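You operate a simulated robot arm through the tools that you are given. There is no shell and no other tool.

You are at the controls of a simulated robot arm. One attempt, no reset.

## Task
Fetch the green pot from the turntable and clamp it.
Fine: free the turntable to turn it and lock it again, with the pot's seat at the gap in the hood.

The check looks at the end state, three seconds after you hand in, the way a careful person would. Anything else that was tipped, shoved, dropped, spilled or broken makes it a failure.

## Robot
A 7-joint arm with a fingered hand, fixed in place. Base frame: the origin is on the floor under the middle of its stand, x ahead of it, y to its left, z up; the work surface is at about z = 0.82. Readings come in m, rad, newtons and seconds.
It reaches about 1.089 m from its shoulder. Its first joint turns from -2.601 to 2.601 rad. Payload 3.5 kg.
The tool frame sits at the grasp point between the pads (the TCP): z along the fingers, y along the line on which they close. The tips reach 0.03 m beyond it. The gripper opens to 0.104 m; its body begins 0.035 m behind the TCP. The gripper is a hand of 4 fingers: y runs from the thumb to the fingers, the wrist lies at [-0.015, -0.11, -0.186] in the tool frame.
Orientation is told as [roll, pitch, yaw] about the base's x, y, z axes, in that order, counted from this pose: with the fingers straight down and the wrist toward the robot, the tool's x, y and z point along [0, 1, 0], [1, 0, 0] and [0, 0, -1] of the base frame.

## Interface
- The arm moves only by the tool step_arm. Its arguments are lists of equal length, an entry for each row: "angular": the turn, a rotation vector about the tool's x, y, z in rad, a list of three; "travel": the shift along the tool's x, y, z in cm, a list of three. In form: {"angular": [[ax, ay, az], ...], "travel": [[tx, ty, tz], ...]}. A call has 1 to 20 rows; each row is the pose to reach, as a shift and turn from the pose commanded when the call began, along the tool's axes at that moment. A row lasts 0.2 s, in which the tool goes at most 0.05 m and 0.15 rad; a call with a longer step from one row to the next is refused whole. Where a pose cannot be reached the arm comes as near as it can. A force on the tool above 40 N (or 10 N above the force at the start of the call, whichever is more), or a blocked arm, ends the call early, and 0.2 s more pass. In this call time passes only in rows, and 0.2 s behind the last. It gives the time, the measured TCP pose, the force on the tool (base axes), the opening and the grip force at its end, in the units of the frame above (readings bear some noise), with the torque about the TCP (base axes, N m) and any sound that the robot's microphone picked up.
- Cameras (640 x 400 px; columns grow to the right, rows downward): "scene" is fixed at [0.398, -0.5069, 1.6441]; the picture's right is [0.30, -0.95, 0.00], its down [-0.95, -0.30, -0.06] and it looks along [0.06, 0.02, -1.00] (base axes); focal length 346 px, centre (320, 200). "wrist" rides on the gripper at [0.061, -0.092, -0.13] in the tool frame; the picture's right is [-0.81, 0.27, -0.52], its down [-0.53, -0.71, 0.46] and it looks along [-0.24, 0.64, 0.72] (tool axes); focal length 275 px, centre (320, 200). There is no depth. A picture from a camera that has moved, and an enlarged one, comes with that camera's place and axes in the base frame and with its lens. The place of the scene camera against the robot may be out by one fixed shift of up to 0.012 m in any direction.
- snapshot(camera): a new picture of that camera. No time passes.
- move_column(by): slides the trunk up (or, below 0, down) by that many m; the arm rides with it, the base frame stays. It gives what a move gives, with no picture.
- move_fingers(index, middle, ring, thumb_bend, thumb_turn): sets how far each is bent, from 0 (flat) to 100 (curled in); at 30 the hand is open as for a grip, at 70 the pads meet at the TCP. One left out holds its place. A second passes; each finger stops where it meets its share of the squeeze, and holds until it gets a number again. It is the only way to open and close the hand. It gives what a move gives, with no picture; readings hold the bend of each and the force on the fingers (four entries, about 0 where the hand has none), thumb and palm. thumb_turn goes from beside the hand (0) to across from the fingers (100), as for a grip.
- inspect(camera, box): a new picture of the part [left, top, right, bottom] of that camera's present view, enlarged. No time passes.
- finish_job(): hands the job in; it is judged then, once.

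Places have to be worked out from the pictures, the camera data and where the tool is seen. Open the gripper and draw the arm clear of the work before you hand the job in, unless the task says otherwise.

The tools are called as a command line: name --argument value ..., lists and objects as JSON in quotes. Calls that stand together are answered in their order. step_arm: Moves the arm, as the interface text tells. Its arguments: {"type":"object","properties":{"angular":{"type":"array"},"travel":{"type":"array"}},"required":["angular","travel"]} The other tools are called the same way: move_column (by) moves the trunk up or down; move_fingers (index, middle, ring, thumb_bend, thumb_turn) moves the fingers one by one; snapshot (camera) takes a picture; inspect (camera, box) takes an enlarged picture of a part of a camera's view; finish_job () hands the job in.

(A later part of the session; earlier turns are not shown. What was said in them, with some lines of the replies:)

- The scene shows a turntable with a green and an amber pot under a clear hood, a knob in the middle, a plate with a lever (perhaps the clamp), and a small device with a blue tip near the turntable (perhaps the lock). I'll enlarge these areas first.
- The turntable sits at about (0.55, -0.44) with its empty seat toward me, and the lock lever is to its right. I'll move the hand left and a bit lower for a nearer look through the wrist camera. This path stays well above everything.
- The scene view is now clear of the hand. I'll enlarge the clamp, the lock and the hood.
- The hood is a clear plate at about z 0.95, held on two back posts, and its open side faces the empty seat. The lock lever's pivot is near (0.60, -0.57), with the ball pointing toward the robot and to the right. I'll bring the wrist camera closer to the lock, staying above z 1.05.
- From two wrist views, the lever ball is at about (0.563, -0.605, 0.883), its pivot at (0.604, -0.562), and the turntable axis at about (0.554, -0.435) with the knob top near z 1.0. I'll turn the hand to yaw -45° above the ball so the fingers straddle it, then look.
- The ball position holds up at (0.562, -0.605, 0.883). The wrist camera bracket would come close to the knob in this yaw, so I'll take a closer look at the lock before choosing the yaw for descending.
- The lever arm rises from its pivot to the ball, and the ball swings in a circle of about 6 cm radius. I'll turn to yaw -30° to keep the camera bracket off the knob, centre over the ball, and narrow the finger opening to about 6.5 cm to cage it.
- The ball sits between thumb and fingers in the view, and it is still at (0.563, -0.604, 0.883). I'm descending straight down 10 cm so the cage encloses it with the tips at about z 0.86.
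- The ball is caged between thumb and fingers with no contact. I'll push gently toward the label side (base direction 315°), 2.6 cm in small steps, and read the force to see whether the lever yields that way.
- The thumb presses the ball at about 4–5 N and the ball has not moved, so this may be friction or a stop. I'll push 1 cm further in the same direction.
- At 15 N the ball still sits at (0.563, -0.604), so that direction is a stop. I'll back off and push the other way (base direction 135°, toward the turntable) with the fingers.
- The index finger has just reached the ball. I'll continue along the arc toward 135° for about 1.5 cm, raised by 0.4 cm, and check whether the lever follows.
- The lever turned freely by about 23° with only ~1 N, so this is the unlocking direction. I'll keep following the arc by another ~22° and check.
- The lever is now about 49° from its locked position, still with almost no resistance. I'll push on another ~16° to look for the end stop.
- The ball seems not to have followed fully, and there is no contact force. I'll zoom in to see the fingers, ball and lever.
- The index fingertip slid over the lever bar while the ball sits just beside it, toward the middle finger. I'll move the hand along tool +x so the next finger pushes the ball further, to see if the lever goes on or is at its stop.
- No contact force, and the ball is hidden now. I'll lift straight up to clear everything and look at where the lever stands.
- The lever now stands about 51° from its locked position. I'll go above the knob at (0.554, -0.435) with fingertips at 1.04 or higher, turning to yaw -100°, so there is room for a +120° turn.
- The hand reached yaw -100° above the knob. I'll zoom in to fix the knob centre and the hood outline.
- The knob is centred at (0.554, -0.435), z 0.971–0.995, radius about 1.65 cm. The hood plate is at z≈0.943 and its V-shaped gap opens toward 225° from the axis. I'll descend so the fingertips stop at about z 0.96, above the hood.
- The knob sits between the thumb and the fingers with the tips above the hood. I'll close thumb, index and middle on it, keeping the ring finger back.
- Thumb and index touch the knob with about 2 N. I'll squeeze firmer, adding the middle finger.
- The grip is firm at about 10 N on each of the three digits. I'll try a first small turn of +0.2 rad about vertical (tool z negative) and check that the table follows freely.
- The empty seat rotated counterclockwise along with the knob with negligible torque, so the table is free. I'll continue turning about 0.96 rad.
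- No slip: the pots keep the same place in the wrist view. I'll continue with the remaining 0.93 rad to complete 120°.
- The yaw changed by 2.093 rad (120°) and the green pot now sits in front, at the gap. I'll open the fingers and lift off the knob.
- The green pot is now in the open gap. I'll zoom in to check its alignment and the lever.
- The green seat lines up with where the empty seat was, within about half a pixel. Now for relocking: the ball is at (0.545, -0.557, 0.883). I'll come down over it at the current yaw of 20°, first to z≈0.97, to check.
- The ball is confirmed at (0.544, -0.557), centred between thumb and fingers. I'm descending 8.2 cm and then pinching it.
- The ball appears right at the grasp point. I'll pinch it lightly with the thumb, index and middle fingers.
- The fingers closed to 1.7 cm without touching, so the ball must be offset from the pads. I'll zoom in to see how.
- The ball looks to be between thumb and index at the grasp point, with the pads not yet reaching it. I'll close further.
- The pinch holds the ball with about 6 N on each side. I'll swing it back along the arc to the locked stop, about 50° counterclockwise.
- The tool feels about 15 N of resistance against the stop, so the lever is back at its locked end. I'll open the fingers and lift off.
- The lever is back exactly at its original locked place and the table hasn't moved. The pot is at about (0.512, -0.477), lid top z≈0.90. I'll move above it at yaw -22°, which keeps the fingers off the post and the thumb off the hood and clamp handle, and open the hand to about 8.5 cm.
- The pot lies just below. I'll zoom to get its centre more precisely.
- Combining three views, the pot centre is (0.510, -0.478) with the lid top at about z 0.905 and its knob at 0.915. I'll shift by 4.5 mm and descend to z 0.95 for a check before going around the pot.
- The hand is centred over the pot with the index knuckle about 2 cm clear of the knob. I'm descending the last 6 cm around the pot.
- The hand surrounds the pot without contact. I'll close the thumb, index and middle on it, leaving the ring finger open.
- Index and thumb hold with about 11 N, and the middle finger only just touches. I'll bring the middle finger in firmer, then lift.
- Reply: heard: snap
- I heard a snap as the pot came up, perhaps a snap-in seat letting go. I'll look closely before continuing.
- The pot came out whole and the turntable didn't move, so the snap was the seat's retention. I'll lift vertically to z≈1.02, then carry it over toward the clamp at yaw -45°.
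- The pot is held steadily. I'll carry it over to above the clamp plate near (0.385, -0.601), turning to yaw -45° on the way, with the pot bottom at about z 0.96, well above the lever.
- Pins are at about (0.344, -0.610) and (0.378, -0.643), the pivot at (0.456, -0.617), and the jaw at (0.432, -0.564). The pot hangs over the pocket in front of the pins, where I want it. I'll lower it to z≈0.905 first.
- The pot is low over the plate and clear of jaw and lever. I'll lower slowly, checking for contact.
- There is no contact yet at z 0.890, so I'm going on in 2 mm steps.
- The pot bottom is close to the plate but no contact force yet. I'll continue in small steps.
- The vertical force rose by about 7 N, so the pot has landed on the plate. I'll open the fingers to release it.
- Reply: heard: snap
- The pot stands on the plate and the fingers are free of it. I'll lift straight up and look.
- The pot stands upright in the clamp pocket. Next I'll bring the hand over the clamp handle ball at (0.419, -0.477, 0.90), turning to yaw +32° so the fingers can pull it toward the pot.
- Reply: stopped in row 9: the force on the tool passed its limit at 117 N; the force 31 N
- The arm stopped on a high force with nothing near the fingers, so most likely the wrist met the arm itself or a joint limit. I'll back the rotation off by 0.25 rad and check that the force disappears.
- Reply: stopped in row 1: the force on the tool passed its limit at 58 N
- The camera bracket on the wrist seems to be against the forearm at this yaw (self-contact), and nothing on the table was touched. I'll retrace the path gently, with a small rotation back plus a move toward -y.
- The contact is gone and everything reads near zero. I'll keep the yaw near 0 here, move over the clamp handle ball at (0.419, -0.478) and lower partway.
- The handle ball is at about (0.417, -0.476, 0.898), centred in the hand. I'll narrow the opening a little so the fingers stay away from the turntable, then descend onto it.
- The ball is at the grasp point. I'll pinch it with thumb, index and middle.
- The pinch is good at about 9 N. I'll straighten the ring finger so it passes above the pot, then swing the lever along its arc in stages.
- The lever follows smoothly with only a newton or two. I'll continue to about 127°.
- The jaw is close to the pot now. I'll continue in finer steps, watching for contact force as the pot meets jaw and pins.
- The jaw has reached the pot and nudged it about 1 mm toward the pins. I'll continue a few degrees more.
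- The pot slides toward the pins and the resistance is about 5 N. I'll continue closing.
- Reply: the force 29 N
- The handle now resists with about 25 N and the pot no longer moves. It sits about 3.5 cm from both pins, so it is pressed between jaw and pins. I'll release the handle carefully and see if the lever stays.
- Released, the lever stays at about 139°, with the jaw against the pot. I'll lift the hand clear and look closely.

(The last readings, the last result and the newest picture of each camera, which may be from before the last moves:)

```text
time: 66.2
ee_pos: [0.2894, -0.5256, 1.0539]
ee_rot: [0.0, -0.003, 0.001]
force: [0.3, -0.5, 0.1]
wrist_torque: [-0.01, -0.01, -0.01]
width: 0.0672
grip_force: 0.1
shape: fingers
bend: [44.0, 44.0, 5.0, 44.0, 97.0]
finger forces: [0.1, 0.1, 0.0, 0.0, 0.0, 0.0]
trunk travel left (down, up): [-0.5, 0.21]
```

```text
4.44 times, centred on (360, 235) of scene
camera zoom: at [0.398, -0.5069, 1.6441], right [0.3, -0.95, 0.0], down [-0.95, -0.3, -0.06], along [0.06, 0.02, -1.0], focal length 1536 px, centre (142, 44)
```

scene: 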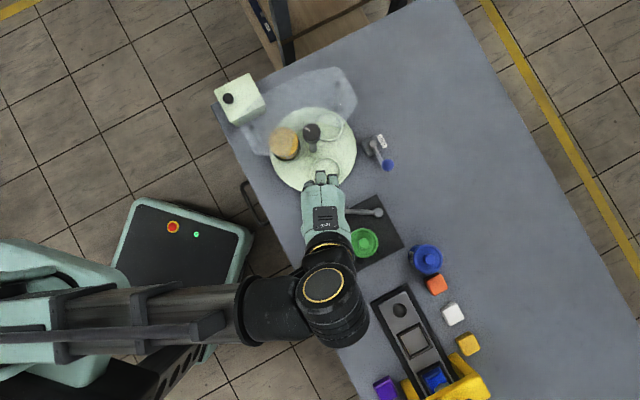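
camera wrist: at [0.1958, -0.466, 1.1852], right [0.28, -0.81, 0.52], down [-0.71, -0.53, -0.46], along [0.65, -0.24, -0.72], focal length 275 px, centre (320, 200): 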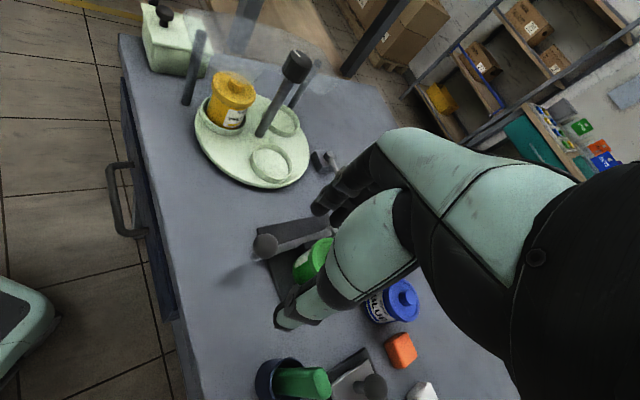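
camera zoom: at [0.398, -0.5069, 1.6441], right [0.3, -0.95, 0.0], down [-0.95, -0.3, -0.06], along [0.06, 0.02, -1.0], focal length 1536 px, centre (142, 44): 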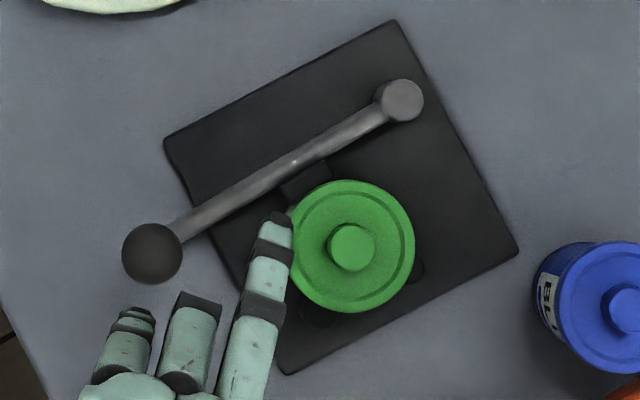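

The lever bar lies across with its jaw at the pot. I'll move the hand to the side at a safe height to view the jaw and pins with the wrist camera.

step_arm --angular '[[0, 0, 0], [0, 0, 0], [0, 0, 0], [0, 0, 0], [0, 0, 0]]' --travel '[[-2.9, 1.8, 0], [-5.8, 3.6, 0], [-8.7, 5.3, 0.5], [-11.6, 7.1, 1], [-14.4, 8.8, 1.5]]'

snapshot --camera "wrist"

snapshot --camera "scene"

```text
time: 67.4
ee_pos: [0.3818, -0.67, 1.0403]
ee_rot: [0.0, -0.002, 0.003]
force: [0.4, 0.4, -1.1]
wrist_torque: [-0.02, 0.01, 0.02]
width: 0.0673
grip_force: 0.0
shape: fingers
bend: [44.0, 44.0, 5.0, 44.0, 97.0]
finger forces: [0.0, 0.0, 0.0, 0.0, 0.0, 0.1]
trunk travel left (down, up): [-0.5, 0.21]
```

```text
taken
camera wrist: at [0.2895, -0.6098, 1.171], right [0.28, -0.81, 0.52], down [-0.71, -0.53, -0.46], along [0.65, -0.24, -0.72], focal length 275 px, centre (320, 200)
```

wrist: 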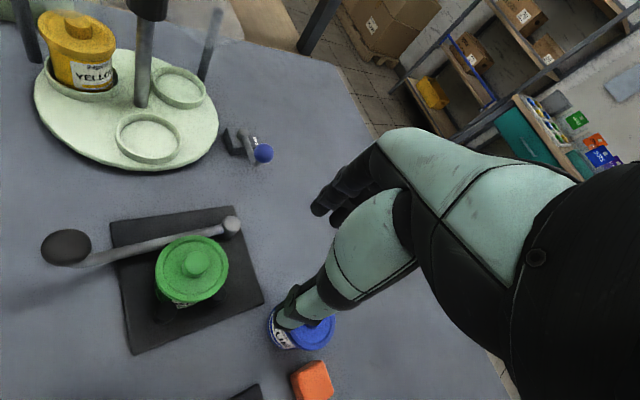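

```text
taken
```

scene: 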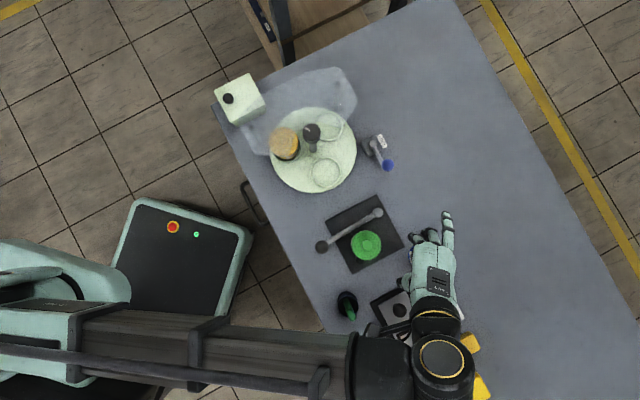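

inspect --camera "wrist" --box '[30, 190, 270, 350]'

inspect --camera "scene" --box '[300, 185, 420, 285]'

inspect --camera "scene" --box '[230, 60, 410, 200]'

```text
2.50 times, centred on (150, 270) of wrist
camera zoom: at [0.2895, -0.6098, 1.171], right [0.28, -0.81, 0.52], down [-0.71, -0.53, -0.46], along [0.65, -0.24, -0.72], focal length 688 px, centre (745, 25)
```

zoom: 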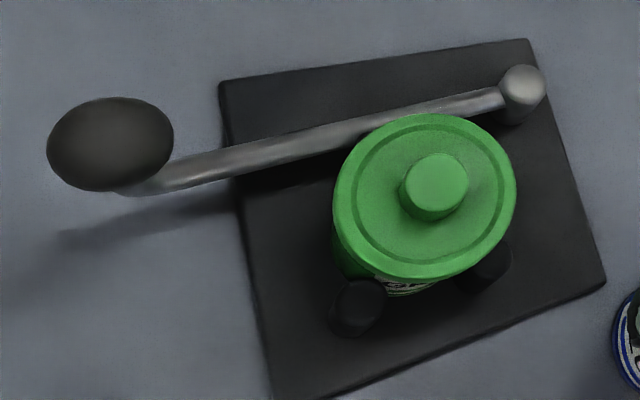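

```text
4.00 times, centred on (360, 235) of scene
camera zoom: at [0.398, -0.5069, 1.6441], right [0.3, -0.95, 0.0], down [-0.95, -0.3, -0.06], along [0.06, 0.02, -1.0], focal length 1382 px, centre (160, 60)
```

zoom: 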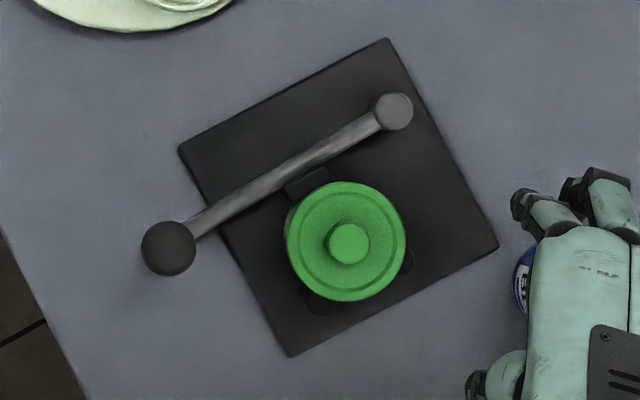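

```text
2.86 times, centred on (320, 130) of scene
camera zoom: at [0.398, -0.5069, 1.6441], right [0.3, -0.95, 0.0], down [-0.95, -0.3, -0.06], along [0.06, 0.02, -1.0], focal length 987 px, centre (320, 400)
```

zoom: 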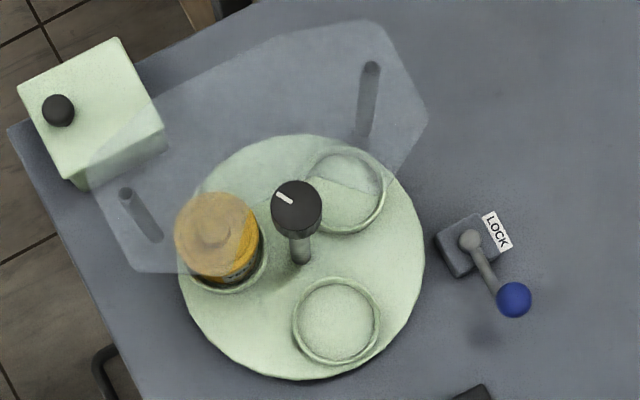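

The pot rests against both pins with the jaw on the far side, and the lock lever and seat positions match the originals. I'll look at the jaw contact from the other side by turning to yaw -45° at the same height.

step_arm --angular '[[0, 0, 0.131], [0, 0, 0.262], [0, 0, 0.393], [0, 0, 0.524], [0, 0, 0.655], [0, 0, 0.785]]' --travel '[[1.1, 0.1, -0.5], [2.2, 0.2, -0.5], [3.3, 0.3, -0.5], [4.4, 0.4, -0.5], [5.5, 0.5, -0.5], [6.6, 0.6, -0.5]]'

inspect --camera "wrist" --box '[100, 190, 310, 390]'

snapshot --camera "wrist"

```text
time: 68.8
ee_pos: [0.386, -0.6038, 1.0457]
ee_rot: [0.002, -0.003, -0.785]
force: [-0.1, -0.4, -1.4]
wrist_torque: [0.01, 0.02, -0.03]
width: 0.0673
grip_force: 0.0
shape: fingers
bend: [44.0, 44.0, 5.0, 44.0, 97.0]
finger forces: [0.0, 0.1, 0.0, 0.0, 0.1, 0.1]
trunk travel left (down, up): [-0.5, 0.21]
```

```text
2.00 times, centred on (205, 290) of wrist
camera zoom: at [0.3623, -0.4966, 1.1755], right [-0.38, -0.77, 0.52], down [-0.88, 0.13, -0.46], along [0.28, -0.63, -0.72], focal length 551 px, centre (550, 20)
```

zoom: 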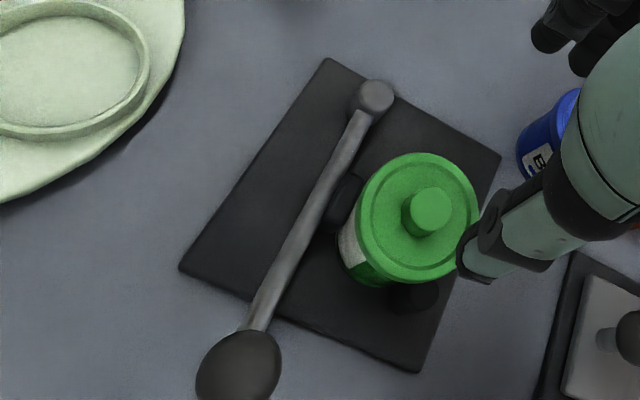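

```text
taken
camera wrist: at [0.3623, -0.4966, 1.1755], right [-0.38, -0.77, 0.52], down [-0.88, 0.13, -0.46], along [0.28, -0.63, -0.72], focal length 275 px, centre (320, 200)
```

wrist: 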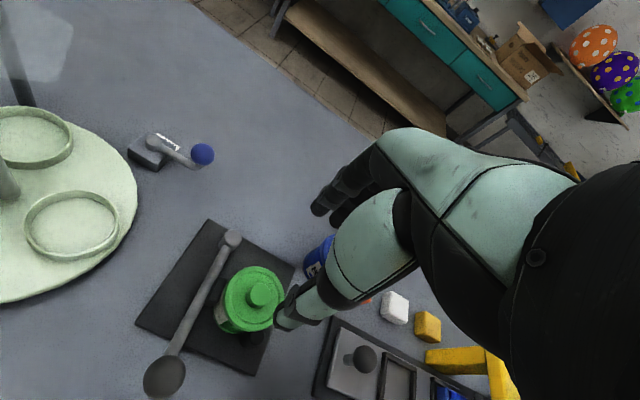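

inspect --camera "wrist" --box '[190, 250, 270, 340]'

```text
4.44 times, centred on (230, 295) of wrist
camera zoom: at [0.3623, -0.4966, 1.1755], right [-0.38, -0.77, 0.52], down [-0.88, 0.13, -0.46], along [0.28, -0.63, -0.72], focal length 1224 px, centre (720, -222)
```

zoom: 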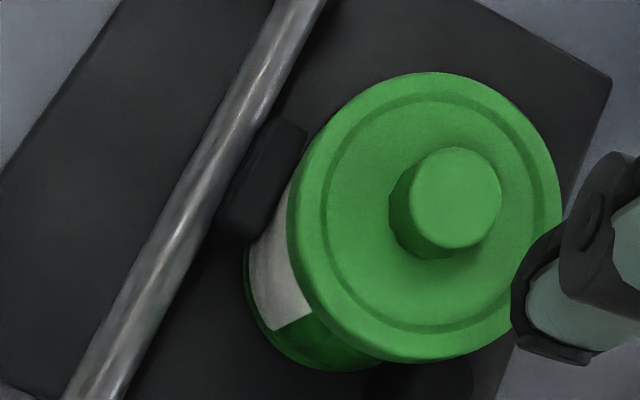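

The jaw bears on the pot body opposite the two pins, the pot is upright, and the lever stays put. I'll open the hand fully, rise, and draw the arm back clear of the table.

step_arm --angular '[[0, 0, 0], [0, 0, 0], [0, 0, 0], [0, 0, 0]]' --travel '[[0, 0, -4], [0, 0, -8], [0, 0, -12], [0, 0, -16]]'

move_fingers --index 30 --middle 30 --ring 30 --thumb_bend 30

step_arm --angular '[[0, 0, 0], [0, 0, 0], [0, 0, 0], [0, 0, 0], [0, 0, 0], [0, 0, 0]]' --travel '[[0.9, -3.4, 0], [1.8, -6.8, 0], [2.6, -10.2, 0], [3.5, -13.5, 0], [4.4, -16.9, 0], [5.2, -20.2, 0]]'

snapshot --camera "scene"

snapshot --camera "wrist"

```text
time: 69.8
ee_pos: [0.3836, -0.6048, 1.204]
ee_rot: [0.001, -0.002, -0.783]
force: [0.6, -0.4, -1.4]
wrist_torque: [-0.01, 0.01, 0.0]
width: 0.0672
grip_force: 0.0
shape: fingers
bend: [44.0, 44.0, 5.0, 44.0, 97.0]
finger forces: [0.0, 0.1, 0.0, 0.1, 0.0, 0.0]
trunk travel left (down, up): [-0.5, 0.21]
```

```text
time: 70.8
ee_pos: [0.3848, -0.6053, 1.2036]
ee_rot: [0.003, -0.002, -0.783]
force: [-0.3, -0.5, 0.0]
wrist_torque: [0.0, 0.02, 0.0]
width: 0.1029
grip_force: 0.0
shape: fingers
bend: [30.0, 30.0, 30.0, 30.0, 96.0]
finger forces: [0.0, 0.0, 0.1, 0.0, 0.0, 0.0]
trunk travel left (down, up): [-0.5, 0.21]
```

```text
time: 72.2
ee_pos: [0.2789, -0.426, 1.2043]
ee_rot: [0.002, 0.001, -0.785]
force: [0.3, 0.3, -0.9]
wrist_torque: [-0.01, -0.01, 0.03]
width: 0.1032
grip_force: 0.1
shape: fingers
bend: [30.0, 30.0, 30.0, 30.0, 96.0]
finger forces: [0.0, 0.0, 0.0, 0.1, 0.0, 0.0]
trunk travel left (down, up): [-0.5, 0.21]
```

```text
taken
```

scene: 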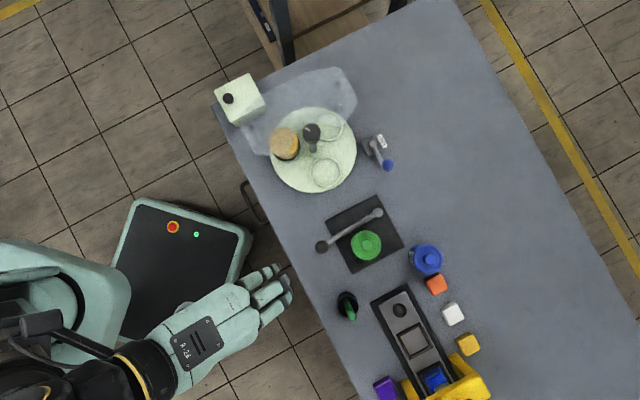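

```text
taken
camera wrist: at [0.2558, -0.3182, 1.3355], right [-0.38, -0.77, 0.52], down [-0.88, 0.13, -0.46], along [0.29, -0.63, -0.72], focal length 275 px, centre (320, 200)
```

wrist: 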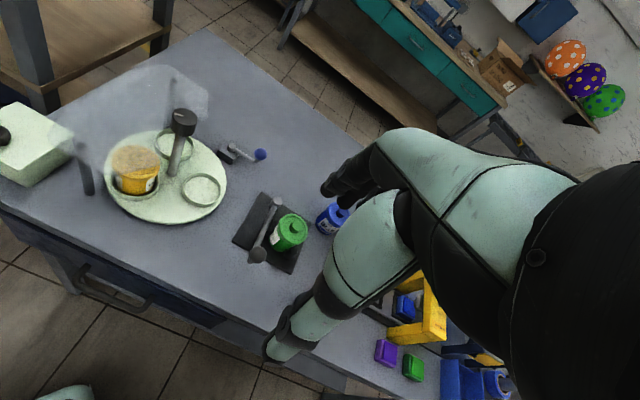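

The arm is clear and the other items stand where they were. I'll take one last enlarged look at clamp, lock and table before handing in.

inspect --camera "scene" --box '[300, 185, 420, 285]'

inspect --camera "scene" --box '[230, 60, 410, 200]'

inspect --camera "scene" --box '[320, 240, 500, 400]'

```text
4.00 times, centred on (360, 235) of scene
camera zoom: at [0.398, -0.5069, 1.6441], right [0.3, -0.95, 0.0], down [-0.95, -0.3, -0.06], along [0.06, 0.02, -1.0], focal length 1382 px, centre (160, 60)
```

zoom: 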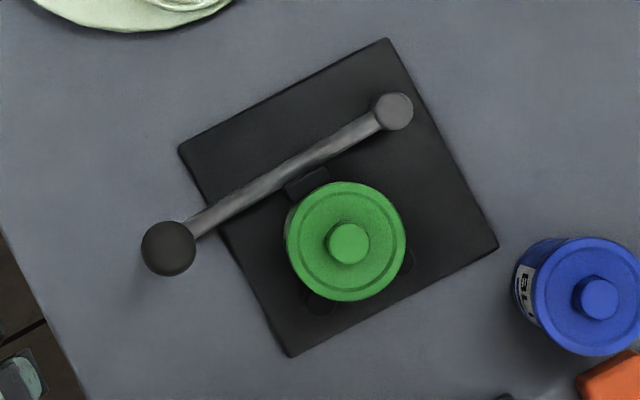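

```text
2.86 times, centred on (320, 130) of scene
camera zoom: at [0.398, -0.5069, 1.6441], right [0.3, -0.95, 0.0], down [-0.95, -0.3, -0.06], along [0.06, 0.02, -1.0], focal length 987 px, centre (320, 400)
```

zoom: 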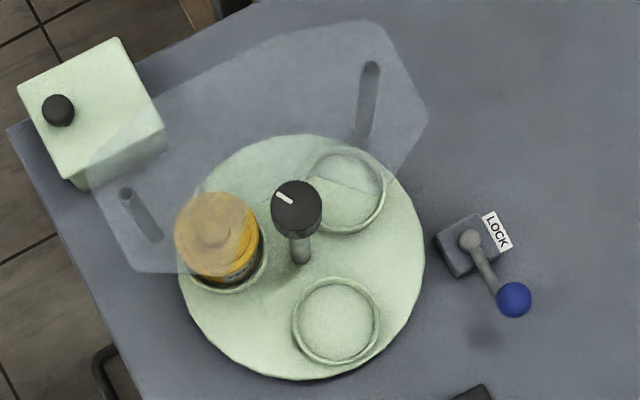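

```text
2.50 times, centred on (410, 320) of scene
camera zoom: at [0.398, -0.5069, 1.6441], right [0.3, -0.95, 0.0], down [-0.95, -0.3, -0.06], along [0.06, 0.02, -1.0], focal length 864 px, centre (95, -100)
```

zoom: 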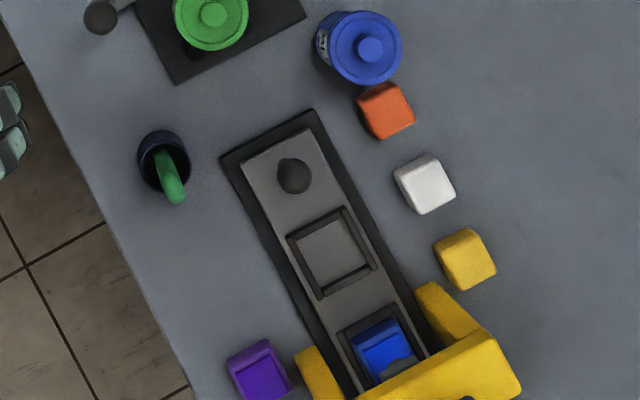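

The green pot is clamped against both pins, and its now-empty seat is at the hood gap. The lock lever is back at its locked stop, the other items are unmoved, and the hand is open and clear. I'm handing the job in.

finish_job

```text
The job is handed in.
```

The green pot is out of the turntable and held in the clamp, pressed against both pins by the jaw. I've handed the job in but have no result from the check yet.

- **Turntable:** I freed it, turned it 120° so the green pot's seat sits at the gap in the hood, and locked it again. The lock lever pushed against its stop at about 15 N. In the last picture it was back where it started.
- **Clamp:** The handle resisted at about 25 N as the pot was pressed home. When I let go, the lever stayed where it was. No click was heard, so it seems to hold by friction rather than a latch.
- **Sounds:** A snap was heard as the pot lifted out of its seat and again when I let go of it on the clamp plate. The pot looked whole afterwards, but I can't say for certain what the second snap was.
- **Arm contact:** While moving over to the clamp handle, the arm stopped on a force of 117 N, and briefly again at 58 N. It looked like the wrist camera bracket meeting the forearm; nothing on the table appeared touched or moved.

In the last pictures the other items are where they started, and the hand is open and clear of the table.
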